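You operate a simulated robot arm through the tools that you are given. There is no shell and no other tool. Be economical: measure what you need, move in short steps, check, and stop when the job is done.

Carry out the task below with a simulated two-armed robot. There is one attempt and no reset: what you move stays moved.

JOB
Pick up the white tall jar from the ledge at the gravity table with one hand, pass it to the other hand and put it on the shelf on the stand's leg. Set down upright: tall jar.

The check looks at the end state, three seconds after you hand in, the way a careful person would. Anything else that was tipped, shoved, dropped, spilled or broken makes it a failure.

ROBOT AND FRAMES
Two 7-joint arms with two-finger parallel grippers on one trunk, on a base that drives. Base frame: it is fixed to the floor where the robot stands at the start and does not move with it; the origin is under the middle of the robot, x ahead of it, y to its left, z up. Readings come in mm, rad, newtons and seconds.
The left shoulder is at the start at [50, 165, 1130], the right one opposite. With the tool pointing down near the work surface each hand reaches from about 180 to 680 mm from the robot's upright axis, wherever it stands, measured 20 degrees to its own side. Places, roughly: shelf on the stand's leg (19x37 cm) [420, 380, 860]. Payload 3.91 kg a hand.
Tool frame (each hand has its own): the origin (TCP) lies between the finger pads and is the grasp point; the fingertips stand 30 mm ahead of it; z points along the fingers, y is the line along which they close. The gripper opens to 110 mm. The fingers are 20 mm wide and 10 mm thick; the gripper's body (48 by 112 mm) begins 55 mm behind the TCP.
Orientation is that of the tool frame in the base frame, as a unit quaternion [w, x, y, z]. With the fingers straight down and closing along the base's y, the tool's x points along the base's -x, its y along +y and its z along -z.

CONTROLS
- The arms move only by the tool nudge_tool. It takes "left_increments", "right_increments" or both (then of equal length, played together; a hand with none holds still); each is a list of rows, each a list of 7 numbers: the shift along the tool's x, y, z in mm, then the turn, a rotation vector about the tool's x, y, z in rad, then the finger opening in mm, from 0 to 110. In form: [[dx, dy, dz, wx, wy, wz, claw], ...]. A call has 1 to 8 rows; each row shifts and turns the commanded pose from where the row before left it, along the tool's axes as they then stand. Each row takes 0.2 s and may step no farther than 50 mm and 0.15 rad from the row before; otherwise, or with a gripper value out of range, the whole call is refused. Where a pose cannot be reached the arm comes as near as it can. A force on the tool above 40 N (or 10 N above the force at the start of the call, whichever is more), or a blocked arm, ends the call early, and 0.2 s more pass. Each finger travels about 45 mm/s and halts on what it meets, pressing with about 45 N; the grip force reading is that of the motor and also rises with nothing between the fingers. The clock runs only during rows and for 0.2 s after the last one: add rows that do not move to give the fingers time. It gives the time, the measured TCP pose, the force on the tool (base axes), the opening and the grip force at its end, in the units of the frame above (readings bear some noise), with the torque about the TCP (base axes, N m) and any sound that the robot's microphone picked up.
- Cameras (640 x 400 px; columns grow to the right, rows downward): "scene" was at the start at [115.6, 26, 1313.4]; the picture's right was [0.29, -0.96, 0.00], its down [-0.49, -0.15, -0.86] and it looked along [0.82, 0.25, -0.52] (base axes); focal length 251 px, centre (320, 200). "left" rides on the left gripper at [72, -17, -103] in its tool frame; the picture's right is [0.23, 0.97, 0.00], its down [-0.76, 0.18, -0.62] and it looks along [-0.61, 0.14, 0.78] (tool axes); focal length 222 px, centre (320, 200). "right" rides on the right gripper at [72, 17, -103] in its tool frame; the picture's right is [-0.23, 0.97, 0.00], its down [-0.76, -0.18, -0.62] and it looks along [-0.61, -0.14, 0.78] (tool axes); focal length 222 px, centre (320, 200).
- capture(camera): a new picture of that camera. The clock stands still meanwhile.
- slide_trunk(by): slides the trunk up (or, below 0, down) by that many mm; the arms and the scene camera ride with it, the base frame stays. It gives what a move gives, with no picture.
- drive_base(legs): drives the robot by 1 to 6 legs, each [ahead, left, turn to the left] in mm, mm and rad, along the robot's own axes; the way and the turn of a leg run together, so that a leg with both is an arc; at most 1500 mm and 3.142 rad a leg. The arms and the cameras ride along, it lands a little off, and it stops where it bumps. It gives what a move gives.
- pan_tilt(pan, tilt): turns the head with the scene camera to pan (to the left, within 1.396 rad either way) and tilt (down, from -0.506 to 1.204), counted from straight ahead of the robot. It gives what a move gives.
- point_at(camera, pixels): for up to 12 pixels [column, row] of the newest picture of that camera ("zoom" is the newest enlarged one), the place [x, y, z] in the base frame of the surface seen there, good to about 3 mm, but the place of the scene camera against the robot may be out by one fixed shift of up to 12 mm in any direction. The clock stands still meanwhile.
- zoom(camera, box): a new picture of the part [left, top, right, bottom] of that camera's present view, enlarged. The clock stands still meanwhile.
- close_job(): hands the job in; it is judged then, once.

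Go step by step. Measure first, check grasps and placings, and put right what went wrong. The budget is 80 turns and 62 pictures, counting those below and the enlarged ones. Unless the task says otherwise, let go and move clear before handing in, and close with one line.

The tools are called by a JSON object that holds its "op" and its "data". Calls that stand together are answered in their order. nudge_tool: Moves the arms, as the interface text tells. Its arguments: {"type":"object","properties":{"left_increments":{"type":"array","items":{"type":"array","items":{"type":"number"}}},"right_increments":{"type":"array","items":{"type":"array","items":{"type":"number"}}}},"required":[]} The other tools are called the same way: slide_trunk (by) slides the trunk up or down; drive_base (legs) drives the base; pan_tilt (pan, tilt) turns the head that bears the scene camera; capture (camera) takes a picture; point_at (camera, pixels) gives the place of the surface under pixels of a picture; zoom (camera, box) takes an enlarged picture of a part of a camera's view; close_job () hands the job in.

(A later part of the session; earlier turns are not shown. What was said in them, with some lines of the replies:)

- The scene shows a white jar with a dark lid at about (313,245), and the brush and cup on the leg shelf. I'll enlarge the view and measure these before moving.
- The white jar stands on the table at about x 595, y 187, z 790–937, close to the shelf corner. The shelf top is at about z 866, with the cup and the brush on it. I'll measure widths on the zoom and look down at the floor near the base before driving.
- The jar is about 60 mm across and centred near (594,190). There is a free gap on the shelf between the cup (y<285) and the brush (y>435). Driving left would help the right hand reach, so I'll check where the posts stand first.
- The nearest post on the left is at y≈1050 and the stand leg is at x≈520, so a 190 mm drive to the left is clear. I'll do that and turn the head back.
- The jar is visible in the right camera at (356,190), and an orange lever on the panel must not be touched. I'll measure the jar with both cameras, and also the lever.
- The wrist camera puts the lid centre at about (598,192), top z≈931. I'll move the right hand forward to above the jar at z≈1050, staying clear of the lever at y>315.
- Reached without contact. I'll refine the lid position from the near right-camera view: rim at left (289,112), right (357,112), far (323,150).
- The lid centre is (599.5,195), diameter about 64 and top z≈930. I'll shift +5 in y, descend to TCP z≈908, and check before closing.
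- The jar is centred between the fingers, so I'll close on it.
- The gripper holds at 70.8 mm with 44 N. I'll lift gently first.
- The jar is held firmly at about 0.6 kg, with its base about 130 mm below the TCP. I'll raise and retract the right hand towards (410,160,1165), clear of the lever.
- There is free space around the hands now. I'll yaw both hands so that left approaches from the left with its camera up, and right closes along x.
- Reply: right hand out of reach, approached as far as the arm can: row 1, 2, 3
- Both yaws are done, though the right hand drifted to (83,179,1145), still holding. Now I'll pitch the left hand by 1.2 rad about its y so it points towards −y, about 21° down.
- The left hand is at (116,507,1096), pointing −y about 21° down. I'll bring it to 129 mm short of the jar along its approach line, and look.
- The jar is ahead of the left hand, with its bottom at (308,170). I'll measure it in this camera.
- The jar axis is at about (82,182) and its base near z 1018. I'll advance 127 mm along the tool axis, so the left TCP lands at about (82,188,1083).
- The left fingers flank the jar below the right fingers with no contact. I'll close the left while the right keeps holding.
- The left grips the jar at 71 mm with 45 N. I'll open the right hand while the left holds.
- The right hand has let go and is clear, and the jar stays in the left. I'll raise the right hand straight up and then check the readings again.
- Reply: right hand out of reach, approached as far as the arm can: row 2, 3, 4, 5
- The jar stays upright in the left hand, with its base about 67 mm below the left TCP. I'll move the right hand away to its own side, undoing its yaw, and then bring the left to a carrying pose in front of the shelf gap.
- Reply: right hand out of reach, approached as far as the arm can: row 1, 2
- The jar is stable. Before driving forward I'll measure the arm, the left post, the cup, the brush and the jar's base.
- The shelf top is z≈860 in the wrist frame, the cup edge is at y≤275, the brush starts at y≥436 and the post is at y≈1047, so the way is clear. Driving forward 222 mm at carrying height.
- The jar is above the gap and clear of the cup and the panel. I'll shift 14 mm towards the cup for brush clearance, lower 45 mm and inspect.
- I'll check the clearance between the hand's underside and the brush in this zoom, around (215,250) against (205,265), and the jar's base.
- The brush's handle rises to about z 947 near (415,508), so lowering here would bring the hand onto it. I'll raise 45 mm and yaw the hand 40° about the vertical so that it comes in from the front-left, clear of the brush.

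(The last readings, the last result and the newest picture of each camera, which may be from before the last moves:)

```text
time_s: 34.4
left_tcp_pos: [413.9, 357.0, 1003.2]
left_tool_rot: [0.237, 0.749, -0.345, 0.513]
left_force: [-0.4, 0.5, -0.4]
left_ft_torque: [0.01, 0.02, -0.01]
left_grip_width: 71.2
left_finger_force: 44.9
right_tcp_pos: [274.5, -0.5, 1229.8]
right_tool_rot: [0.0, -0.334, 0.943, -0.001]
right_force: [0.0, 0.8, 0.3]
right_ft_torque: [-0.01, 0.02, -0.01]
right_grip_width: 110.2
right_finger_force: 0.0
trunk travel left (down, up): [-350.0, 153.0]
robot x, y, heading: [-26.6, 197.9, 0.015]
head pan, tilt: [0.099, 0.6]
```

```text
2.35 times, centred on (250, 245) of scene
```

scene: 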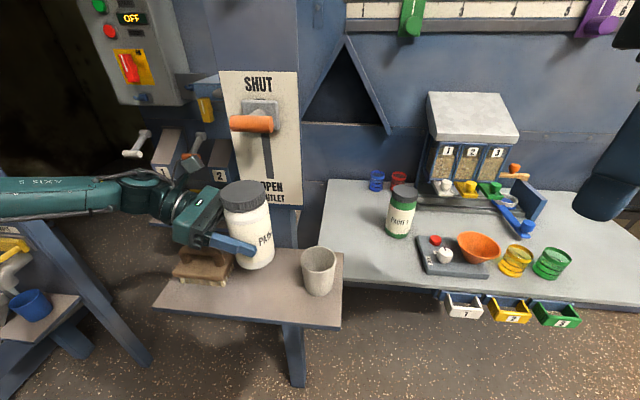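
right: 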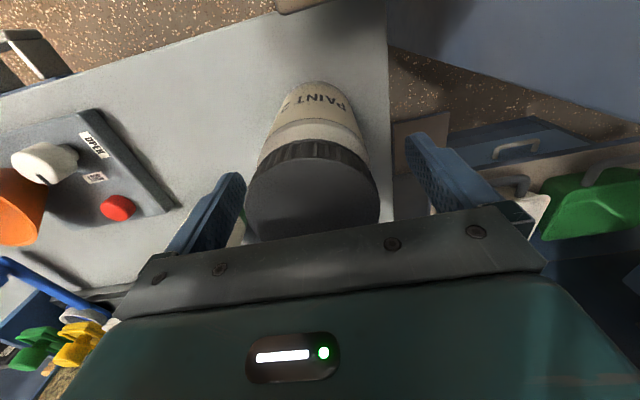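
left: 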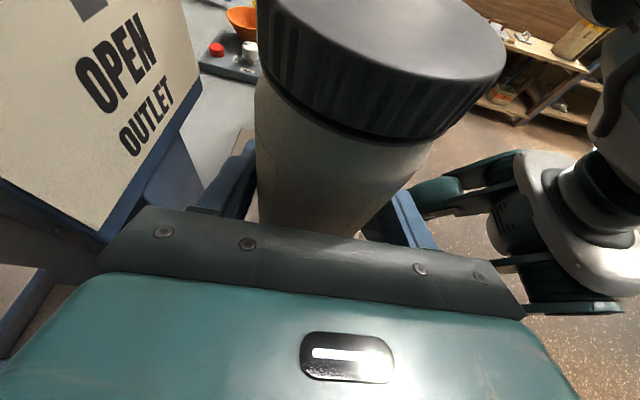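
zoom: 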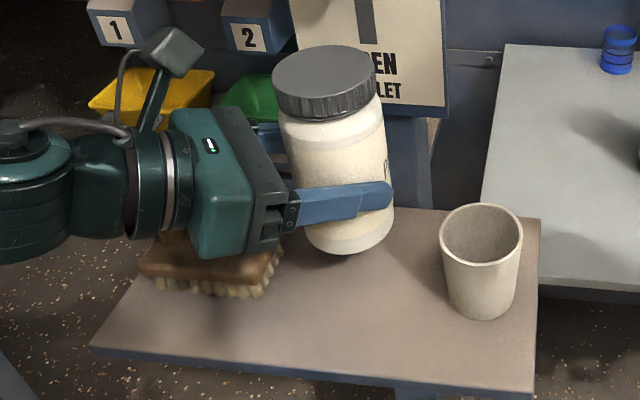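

The yaw worked and the hand is now in front-left of the brush. I'll shift 17 mm further from the brush in −x, lower 60 mm to leave about 16 mm above the shelf, and inspect.

{"op": "nudge_tool", "data": {"left_increments": [[-4, 14.9, -9.5, 0, 0, 0, 40], [-18.4, 0, 7.6, 0, 0, 0, 40], [-18.4, 0, 7.7, 0, 0, 0, 40], [-18.4, 0, 7.7, 0, 0, 0, 40], [0, 0, 0, 0, 0, 0, 40]]}}

{"op": "zoom", "data": {"camera": "scene", "box": [130, 160, 370, 330]}}

{"op": "capture", "data": {"camera": "left"}}

```text
time_s: 35.6
left_tcp_pos: [396.0, 351.9, 942.5]
left_tool_rot: [0.235, 0.751, -0.345, 0.512]
left_force: [0.1, -0.4, 0.5]
left_ft_torque: [0.02, 0.01, -0.02]
left_grip_width: 70.8
left_finger_force: 45.1
right_tcp_pos: [275.3, -1.3, 1231.2]
right_tool_rot: [0.0, -0.333, 0.943, -0.001]
right_force: [0.5, 0.0, -1.0]
right_ft_torque: [-0.02, 0.0, -0.02]
right_grip_width: 110.0
right_finger_force: 0.0
trunk travel left (down, up): [-350.0, 153.0]
robot x, y, heading: [-25.2, 193.2, 0.009]
head pan, tilt: [0.099, 0.6]
```

```text
2.35 times, centred on (250, 245) of scene
```

zoom: 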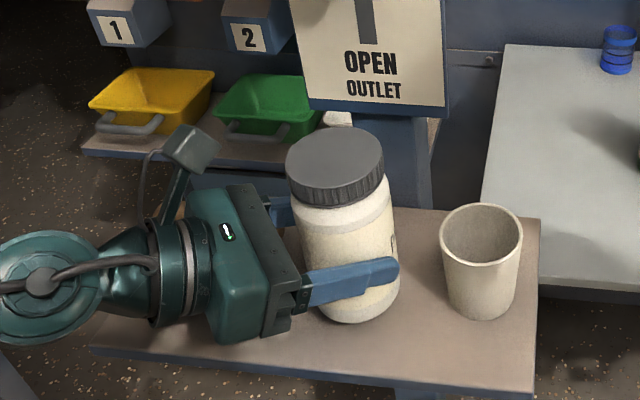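

```text
32 pictures are left
```

left: 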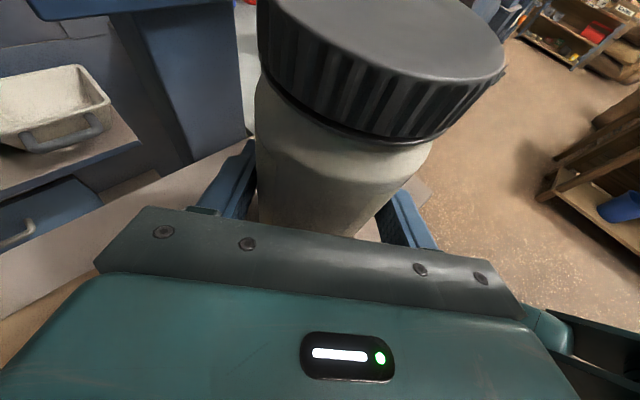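

The hand hides the brush in this view. I'll measure the underside of the hand and wrist, and the jar's base.

{"op": "point_at", "data": {"camera": "zoom", "pixels": [[40, 335], [120, 310], [170, 318], [225, 335], [280, 330], [350, 318], [340, 200], [345, 290], [345, 340], [240, 360], [275, 245], [340, 190]]}}

{"op": "pan_tilt", "data": {"pan": 0.6, "tilt": 0.8}}

{"op": "capture", "data": {"camera": "scene"}}

```text
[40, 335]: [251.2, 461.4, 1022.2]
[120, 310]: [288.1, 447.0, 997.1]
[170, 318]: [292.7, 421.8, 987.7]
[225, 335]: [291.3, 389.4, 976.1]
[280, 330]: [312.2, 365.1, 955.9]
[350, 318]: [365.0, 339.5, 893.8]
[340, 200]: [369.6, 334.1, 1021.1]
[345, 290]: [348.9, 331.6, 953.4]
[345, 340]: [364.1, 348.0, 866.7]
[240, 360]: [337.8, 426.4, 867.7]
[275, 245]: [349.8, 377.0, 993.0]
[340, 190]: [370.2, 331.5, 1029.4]
```

```text
time_s: 36.5
left_tcp_pos: [397.1, 351.6, 943.0]
left_tool_rot: [0.236, 0.75, -0.345, 0.513]
left_force: [-1.4, 0.3, -1.1]
left_ft_torque: [0.04, 0.04, -0.05]
left_grip_width: 70.8
left_finger_force: 45.5
right_tcp_pos: [274.5, -1.5, 1231.8]
right_tool_rot: [0.0, -0.332, 0.943, 0.0]
right_force: [0.3, -0.1, 0.0]
right_ft_torque: [-0.03, 0.01, 0.01]
right_grip_width: 110.0
right_finger_force: 0.0
trunk travel left (down, up): [-350.0, 153.0]
robot x, y, heading: [-25.1, 197.5, 0.01]
head pan, tilt: [0.6, 0.799]
```

```text
31 pictures are left
```

scene: 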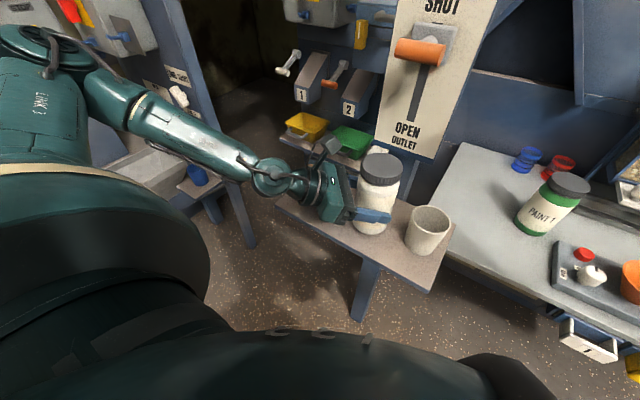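

The hand's edge near the brush is at about x 371, while the brush starts at x≈388, so it is clear. I'll lower 11 mm and then creep down while watching the force.

{"op": "nudge_tool", "data": {"left_increments": [[-5.6, 0, 2.2, 0, 0, 0, 40], [-4.7, 0, 1.8, 0, 0, 0, 40], [0, 0, 0, 0, 0, 0, 40]]}}

{"op": "zoom", "data": {"camera": "scene", "box": [290, 140, 470, 260]}}

```text
time_s: 37.3
left_tcp_pos: [398.7, 351.5, 931.5]
left_tool_rot: [0.236, 0.75, -0.345, 0.513]
left_force: [0.8, 0.1, 0.2]
left_ft_torque: [0.04, 0.05, 0.0]
left_grip_width: 71.1
left_finger_force: 44.3
right_tcp_pos: [274.9, -0.5, 1231.5]
right_tool_rot: [0.0, -0.333, 0.943, 0.0]
right_force: [1.0, -0.1, 0.5]
right_ft_torque: [0.01, 0.03, -0.02]
right_grip_width: 109.8
right_finger_force: 0.1
trunk travel left (down, up): [-350.0, 153.0]
robot x, y, heading: [-26.1, 192.4, 0.012]
head pan, tilt: [0.6, 0.799]
```

```text
3.33 times, centred on (380, 200) of scene
```

zoom: 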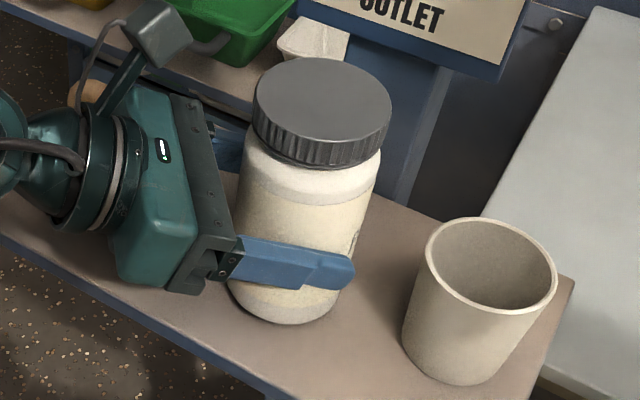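

The jar is just above the shelf, so I'll creep down 3 mm.

{"op": "nudge_tool", "data": {"left_increments": [[-1.4, 0, 0.55, 0, 0, 0, 40], [-1.4, 0, 0.55, 0, 0, 0, 40], [0, 0, 0, 0, 0, 0, 40]]}}

```text
time_s: 38.1
left_tcp_pos: [398.0, 352.9, 929.8]
left_tool_rot: [0.237, 0.75, -0.346, 0.512]
left_force: [0.3, 1.4, 0.4]
left_ft_torque: [0.03, 0.05, 0.01]
left_grip_width: 70.7
left_finger_force: 45.0
right_tcp_pos: [276.2, -1.1, 1231.1]
right_tool_rot: [0.0, -0.333, 0.943, -0.001]
right_force: [-0.1, -0.2, 0.0]
right_ft_torque: [0.01, 0.0, -0.02]
right_grip_width: 110.0
right_finger_force: 0.1
trunk travel left (down, up): [-350.0, 153.0]
robot x, y, heading: [-27.2, 192.7, 0.01]
head pan, tilt: [0.6, 0.799]
```

{"op": "nudge_tool", "data": {"left_increments": [[-1.4, 0, 0.55, 0, 0, 0, 40], [0, 0, 0, 0, 0, 0, 40]]}}

{"op": "nudge_tool", "data": {"left_increments": [[-1.4, 0, 0.55, 0, 0, 0, 40], [0, 0, 0, 0, 0, 0, 40]]}}

```text
time_s: 38.7
left_tcp_pos: [398.5, 352.0, 927.4]
left_tool_rot: [0.236, 0.75, -0.345, 0.513]
left_force: [-0.8, -0.4, 0.5]
left_ft_torque: [0.07, 0.01, -0.01]
left_grip_width: 70.9
left_finger_force: 45.1
right_tcp_pos: [275.1, -0.9, 1231.3]
right_tool_rot: [0.0, -0.333, 0.943, 0.001]
right_force: [-0.7, 0.2, 0.9]
right_ft_torque: [-0.02, 0.01, 0.0]
right_grip_width: 110.0
right_finger_force: 0.0
trunk travel left (down, up): [-350.0, 153.0]
robot x, y, heading: [-28.9, 193.2, 0.014]
head pan, tilt: [0.6, 0.799]
```

```text
time_s: 39.3
left_tcp_pos: [398.9, 352.6, 925.7]
left_tool_rot: [0.236, 0.75, -0.345, 0.512]
left_force: [0.1, -0.9, -0.5]
left_ft_torque: [0.04, 0.02, 0.0]
left_grip_width: 70.9
left_finger_force: 45.4
right_tcp_pos: [275.7, -2.4, 1231.0]
right_tool_rot: [0.0, -0.333, 0.943, -0.001]
right_force: [0.1, 0.3, 0.3]
right_ft_torque: [0.01, -0.04, 0.02]
right_grip_width: 109.9
right_finger_force: 0.0
trunk travel left (down, up): [-350.0, 153.0]
robot x, y, heading: [-26.0, 196.9, 0.015]
head pan, tilt: [0.6, 0.799]
```

There is still no contact force at TCP z 925.7. I'll measure the jar's lower edge against the shelf next to it.

{"op": "zoom", "data": {"camera": "scene", "box": [330, 180, 420, 240]}}

{"op": "capture", "data": {"camera": "left"}}

```text
6.67 times, centred on (375, 210) of scene
```

zoom: 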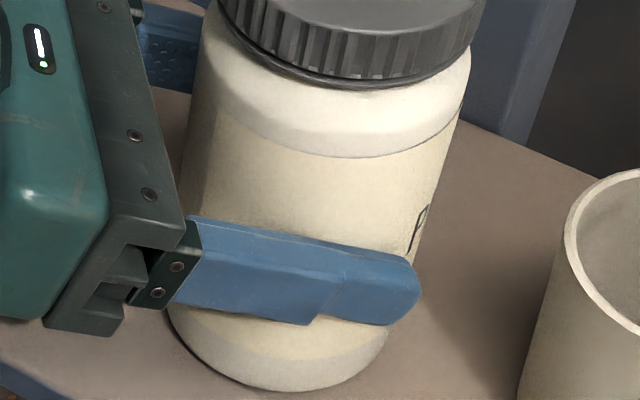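

```text
28 pictures are left
```

left: 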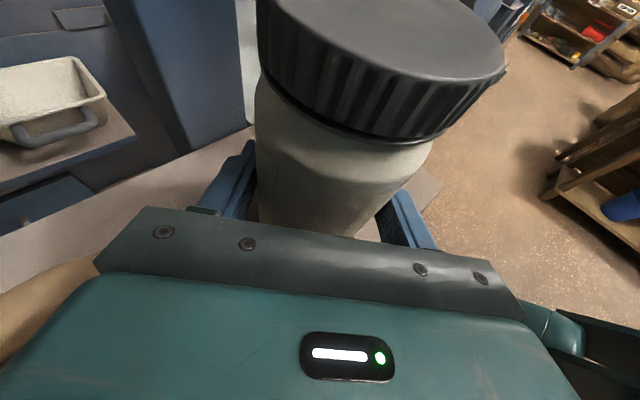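

{"op": "point_at", "data": {"camera": "zoom", "pixels": [[275, 385], [275, 378], [275, 396], [330, 384], [345, 390], [220, 350], [420, 360], [300, 200], [290, 130], [350, 20], [360, 60], [270, 370]]}}

{"op": "point_at", "data": {"camera": "left", "pixels": [[340, 30], [400, 20], [330, 120], [180, 185], [215, 165], [60, 205], [30, 300], [20, 290], [80, 270], [428, 190]]}}

```text
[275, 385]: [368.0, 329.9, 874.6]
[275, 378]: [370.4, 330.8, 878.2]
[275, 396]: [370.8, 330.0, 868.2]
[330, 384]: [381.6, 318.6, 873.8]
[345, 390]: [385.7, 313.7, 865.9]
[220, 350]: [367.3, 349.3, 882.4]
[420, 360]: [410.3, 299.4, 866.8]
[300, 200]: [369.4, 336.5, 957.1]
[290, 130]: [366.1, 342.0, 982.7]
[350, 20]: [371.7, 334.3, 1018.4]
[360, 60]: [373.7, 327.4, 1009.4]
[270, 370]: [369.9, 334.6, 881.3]
```

```text
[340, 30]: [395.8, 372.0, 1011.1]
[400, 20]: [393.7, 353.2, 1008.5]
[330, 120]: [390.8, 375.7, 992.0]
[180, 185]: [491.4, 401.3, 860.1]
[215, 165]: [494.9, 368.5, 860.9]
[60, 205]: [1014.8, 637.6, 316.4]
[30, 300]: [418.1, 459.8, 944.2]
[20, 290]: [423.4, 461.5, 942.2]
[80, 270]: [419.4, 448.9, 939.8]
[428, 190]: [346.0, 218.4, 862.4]
```

By the lid height the jar's base is within a few mm of the shelf. I'll keep creeping down until contact shows.

{"op": "nudge_tool", "data": {"left_increments": [[-1.4, 0, 0.55, 0, 0, 0, 40], [0, 0, 0, 0, 0, 0, 40]]}}

{"op": "nudge_tool", "data": {"left_increments": [[-1.4, 0, 0.55, 0, 0, 0, 40], [0, 0, 0, 0, 0, 0, 40]]}}

```text
time_s: 39.9
left_tcp_pos: [397.7, 352.3, 925.8]
left_tool_rot: [0.237, 0.749, -0.346, 0.513]
left_force: [-0.5, -0.3, -0.7]
left_ft_torque: [-0.15, 0.1, 0.01]
left_grip_width: 71.1
left_finger_force: 45.3
right_tcp_pos: [274.7, -2.4, 1230.7]
right_tool_rot: [0.0, -0.333, 0.943, 0.0]
right_force: [-0.7, -0.1, -0.4]
right_ft_torque: [-0.01, 0.0, 0.01]
right_grip_width: 110.1
right_finger_force: 0.1
trunk travel left (down, up): [-350.0, 153.0]
robot x, y, heading: [-23.3, 190.9, 0.013]
head pan, tilt: [0.6, 0.799]
```

```text
time_s: 40.5
left_tcp_pos: [397.1, 352.2, 925.6]
left_tool_rot: [0.236, 0.748, -0.346, 0.515]
left_force: [-2.4, 3.1, 15.6]
left_ft_torque: [-0.05, 0.69, -0.13]
left_grip_width: 70.9
left_finger_force: 44.8
right_tcp_pos: [273.6, -1.6, 1231.7]
right_tool_rot: [0.0, -0.333, 0.943, 0.0]
right_force: [0.5, -0.1, -0.1]
right_ft_torque: [0.04, 0.03, 0.0]
right_grip_width: 109.7
right_finger_force: 0.1
trunk travel left (down, up): [-350.0, 153.0]
robot x, y, heading: [-26.6, 196.1, 0.007]
head pan, tilt: [0.6, 0.799]
```

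Contact shows at 15.6 N upward. I'll ease off 1.3 mm, then open slowly.

{"op": "nudge_tool", "data": {"left_increments": [[1.2, 0, -0.5, 0, 0, 0, 40], [0, 0, 0, 0, 0, 0, 40], [0, 0, 0, 0, 0, 0, 72], [0, 0, 0, 0, 0, 0, 76], [0, 0, 0, 0, 0, 0, 84], [0, 0, 0, 0, 0, 0, 92], [0, 0, 0, 0, 0, 0, 96], [0, 0, 0, 0, 0, 0, 96]]}}

{"op": "zoom", "data": {"camera": "scene", "box": [290, 140, 470, 260]}}

{"op": "capture", "data": {"camera": "left"}}

```text
time_s: 42.3
left_tcp_pos: [397.5, 352.8, 924.4]
left_tool_rot: [0.237, 0.749, -0.345, 0.513]
left_force: [-0.4, 0.0, 0.4]
left_ft_torque: [0.01, 0.0, -0.04]
left_grip_width: 96.2
left_finger_force: 0.1
right_tcp_pos: [274.7, -1.1, 1231.2]
right_tool_rot: [0.0, -0.333, 0.943, 0.001]
right_force: [0.4, 0.0, -0.7]
right_ft_torque: [0.03, -0.01, 0.02]
right_grip_width: 109.9
right_finger_force: 0.1
trunk travel left (down, up): [-350.0, 153.0]
robot x, y, heading: [-25.3, 193.4, 0.014]
head pan, tilt: [0.6, 0.799]
```

```text
3.33 times, centred on (380, 200) of scene
```

zoom: 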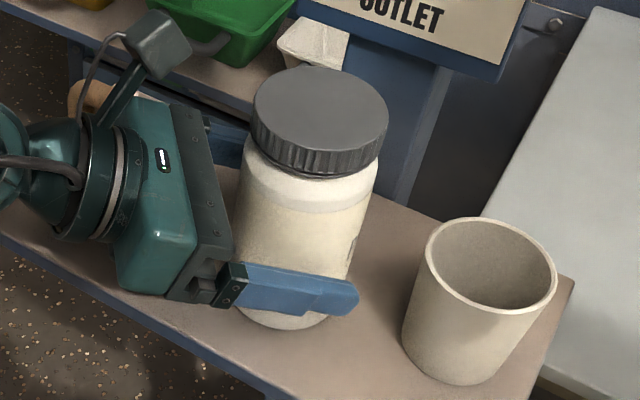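

```text
26 pictures are left
```

left: 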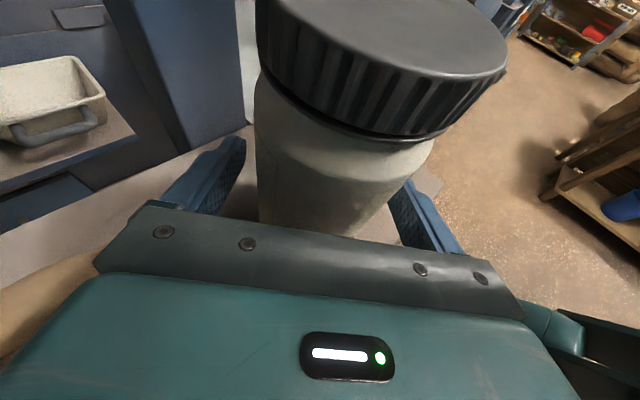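

The jar stands upright and free, with gaps on both sides. I'll open fully and back off along the tool axis, drifting slightly away from the brush.

{"op": "nudge_tool", "data": {"left_increments": [[0, 0, 0, 0, 0, 0, 110], [0, 1, -10, 0, 0, 0, 110], [0, 3, -20, 0, 0, 0, 110], [0, 4, -25, 0, 0, 0, 110], [0, 4, -25, 0, 0, 0, 110], [0, 10, -30, 0, 0, 0, 110], [0, 10, -30, 0, 0, 0, 110], [0, 0, 0, 0, 0, 0, 110]]}}

{"op": "capture", "data": {"camera": "scene"}}

{"op": "zoom", "data": {"camera": "scene", "box": [250, 120, 490, 280]}}

```text
time_s: 44.1
left_tcp_pos: [292.3, 427.8, 973.4]
left_tool_rot: [0.237, 0.75, -0.345, 0.513]
left_force: [0.1, 0.3, 0.0]
left_ft_torque: [-0.03, 0.03, -0.01]
left_grip_width: 109.9
left_finger_force: 0.0
left hand out of reach, approached as far as the arm can: row 5, 6
right_tcp_pos: [275.4, -1.2, 1231.1]
right_tool_rot: [0.0, -0.333, 0.943, 0.0]
right_force: [-0.4, 0.0, 0.9]
right_ft_torque: [-0.01, -0.02, 0.05]
right_grip_width: 109.9
right_finger_force: 0.1
trunk travel left (down, up): [-350.0, 153.0]
robot x, y, heading: [-25.8, 193.3, 0.01]
head pan, tilt: [0.6, 0.799]
```

```text
25 pictures are left
```

scene: 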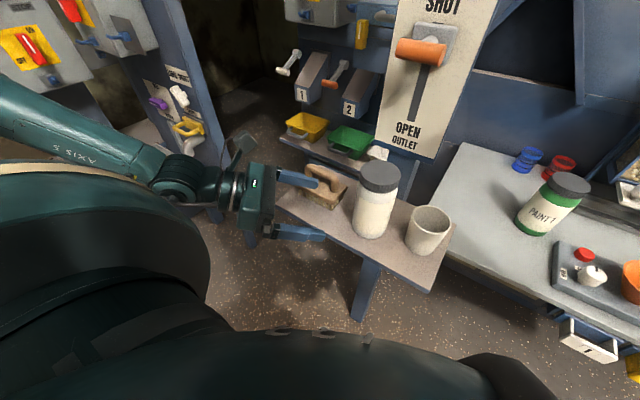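

```text
2.50 times, centred on (370, 200) of scene
```

zoom: 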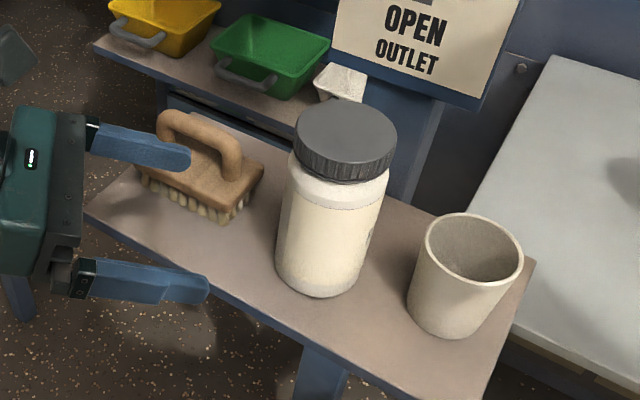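

The jar stands upright between the cup and the brush, and the left hand is off it. I'll back the base away 200 mm and do a final check.

{"op": "drive_base", "data": {"legs": [[-200, 0, 0]]}}

{"op": "pan_tilt", "data": {"pan": 0.25, "tilt": 0.5}}

{"op": "capture", "data": {"camera": "scene"}}

{"op": "zoom", "data": {"camera": "scene", "box": [200, 140, 440, 300]}}

```text
time_s: 45.7
left_tcp_pos: [90.4, 426.9, 974.0]
left_tool_rot: [0.236, 0.75, -0.345, 0.513]
left_force: [0.3, 0.0, 0.6]
left_ft_torque: [0.05, -0.01, 0.03]
left_grip_width: 110.0
left_finger_force: 0.0
right_tcp_pos: [72.4, -2.3, 1232.5]
right_tool_rot: [0.001, -0.334, 0.943, 0.0]
right_force: [-0.3, -0.2, 0.4]
right_ft_torque: [0.0, 0.0, 0.0]
right_grip_width: 110.1
right_finger_force: 0.0
trunk travel left (down, up): [-350.0, 153.0]
robot x, y, heading: [-229.1, 192.6, 0.011]
head pan, tilt: [0.6, 0.799]
```

```text
time_s: 46.6
left_tcp_pos: [89.8, 427.0, 973.0]
left_tool_rot: [0.236, 0.75, -0.345, 0.513]
left_force: [0.6, -0.6, -1.3]
left_ft_torque: [-0.01, -0.01, 0.02]
left_grip_width: 110.1
left_finger_force: 0.1
right_tcp_pos: [72.9, -4.0, 1231.6]
right_tool_rot: [0.0, -0.334, 0.942, 0.001]
right_force: [0.0, 0.2, 0.3]
right_ft_torque: [0.0, 0.02, 0.06]
right_grip_width: 110.0
right_finger_force: 0.0
trunk travel left (down, up): [-350.0, 153.0]
robot x, y, heading: [-230.5, 191.6, 0.012]
head pan, tilt: [0.25, 0.499]
```

```text
23 pictures are left
```

scene: 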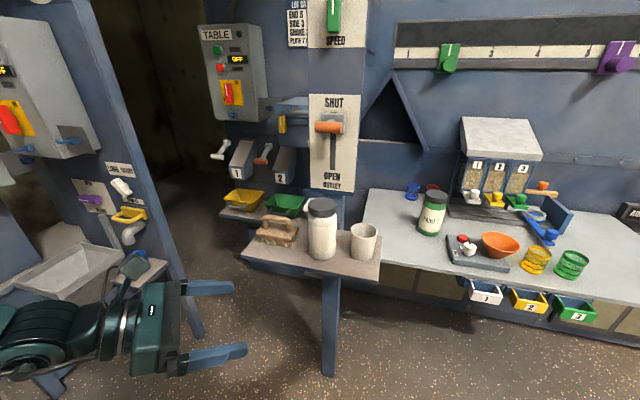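

```text
2.50 times, centred on (320, 220) of scene
```

zoom: 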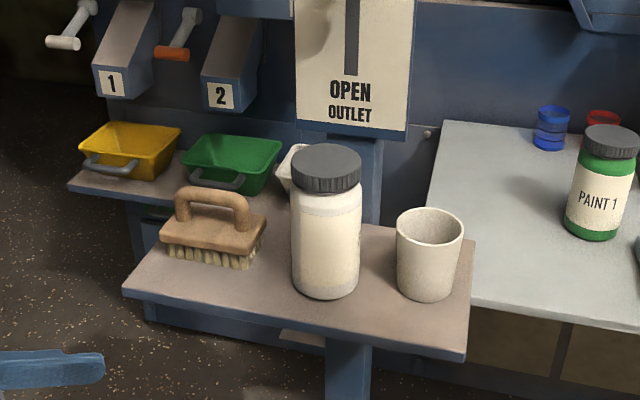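

The jar stands upright on the shelf between the brush and the cup, nothing else has moved, and both hands are clear, so I'm handing in.

{"op": "close_job", "data": {}}

```text
The job is handed in.
```

The white tall jar was picked up with the right hand, passed to the left, and set down upright on the stand's leg shelf between the brush and the cup. The final pictures show nothing else moved, and both hands were clear when I handed in.
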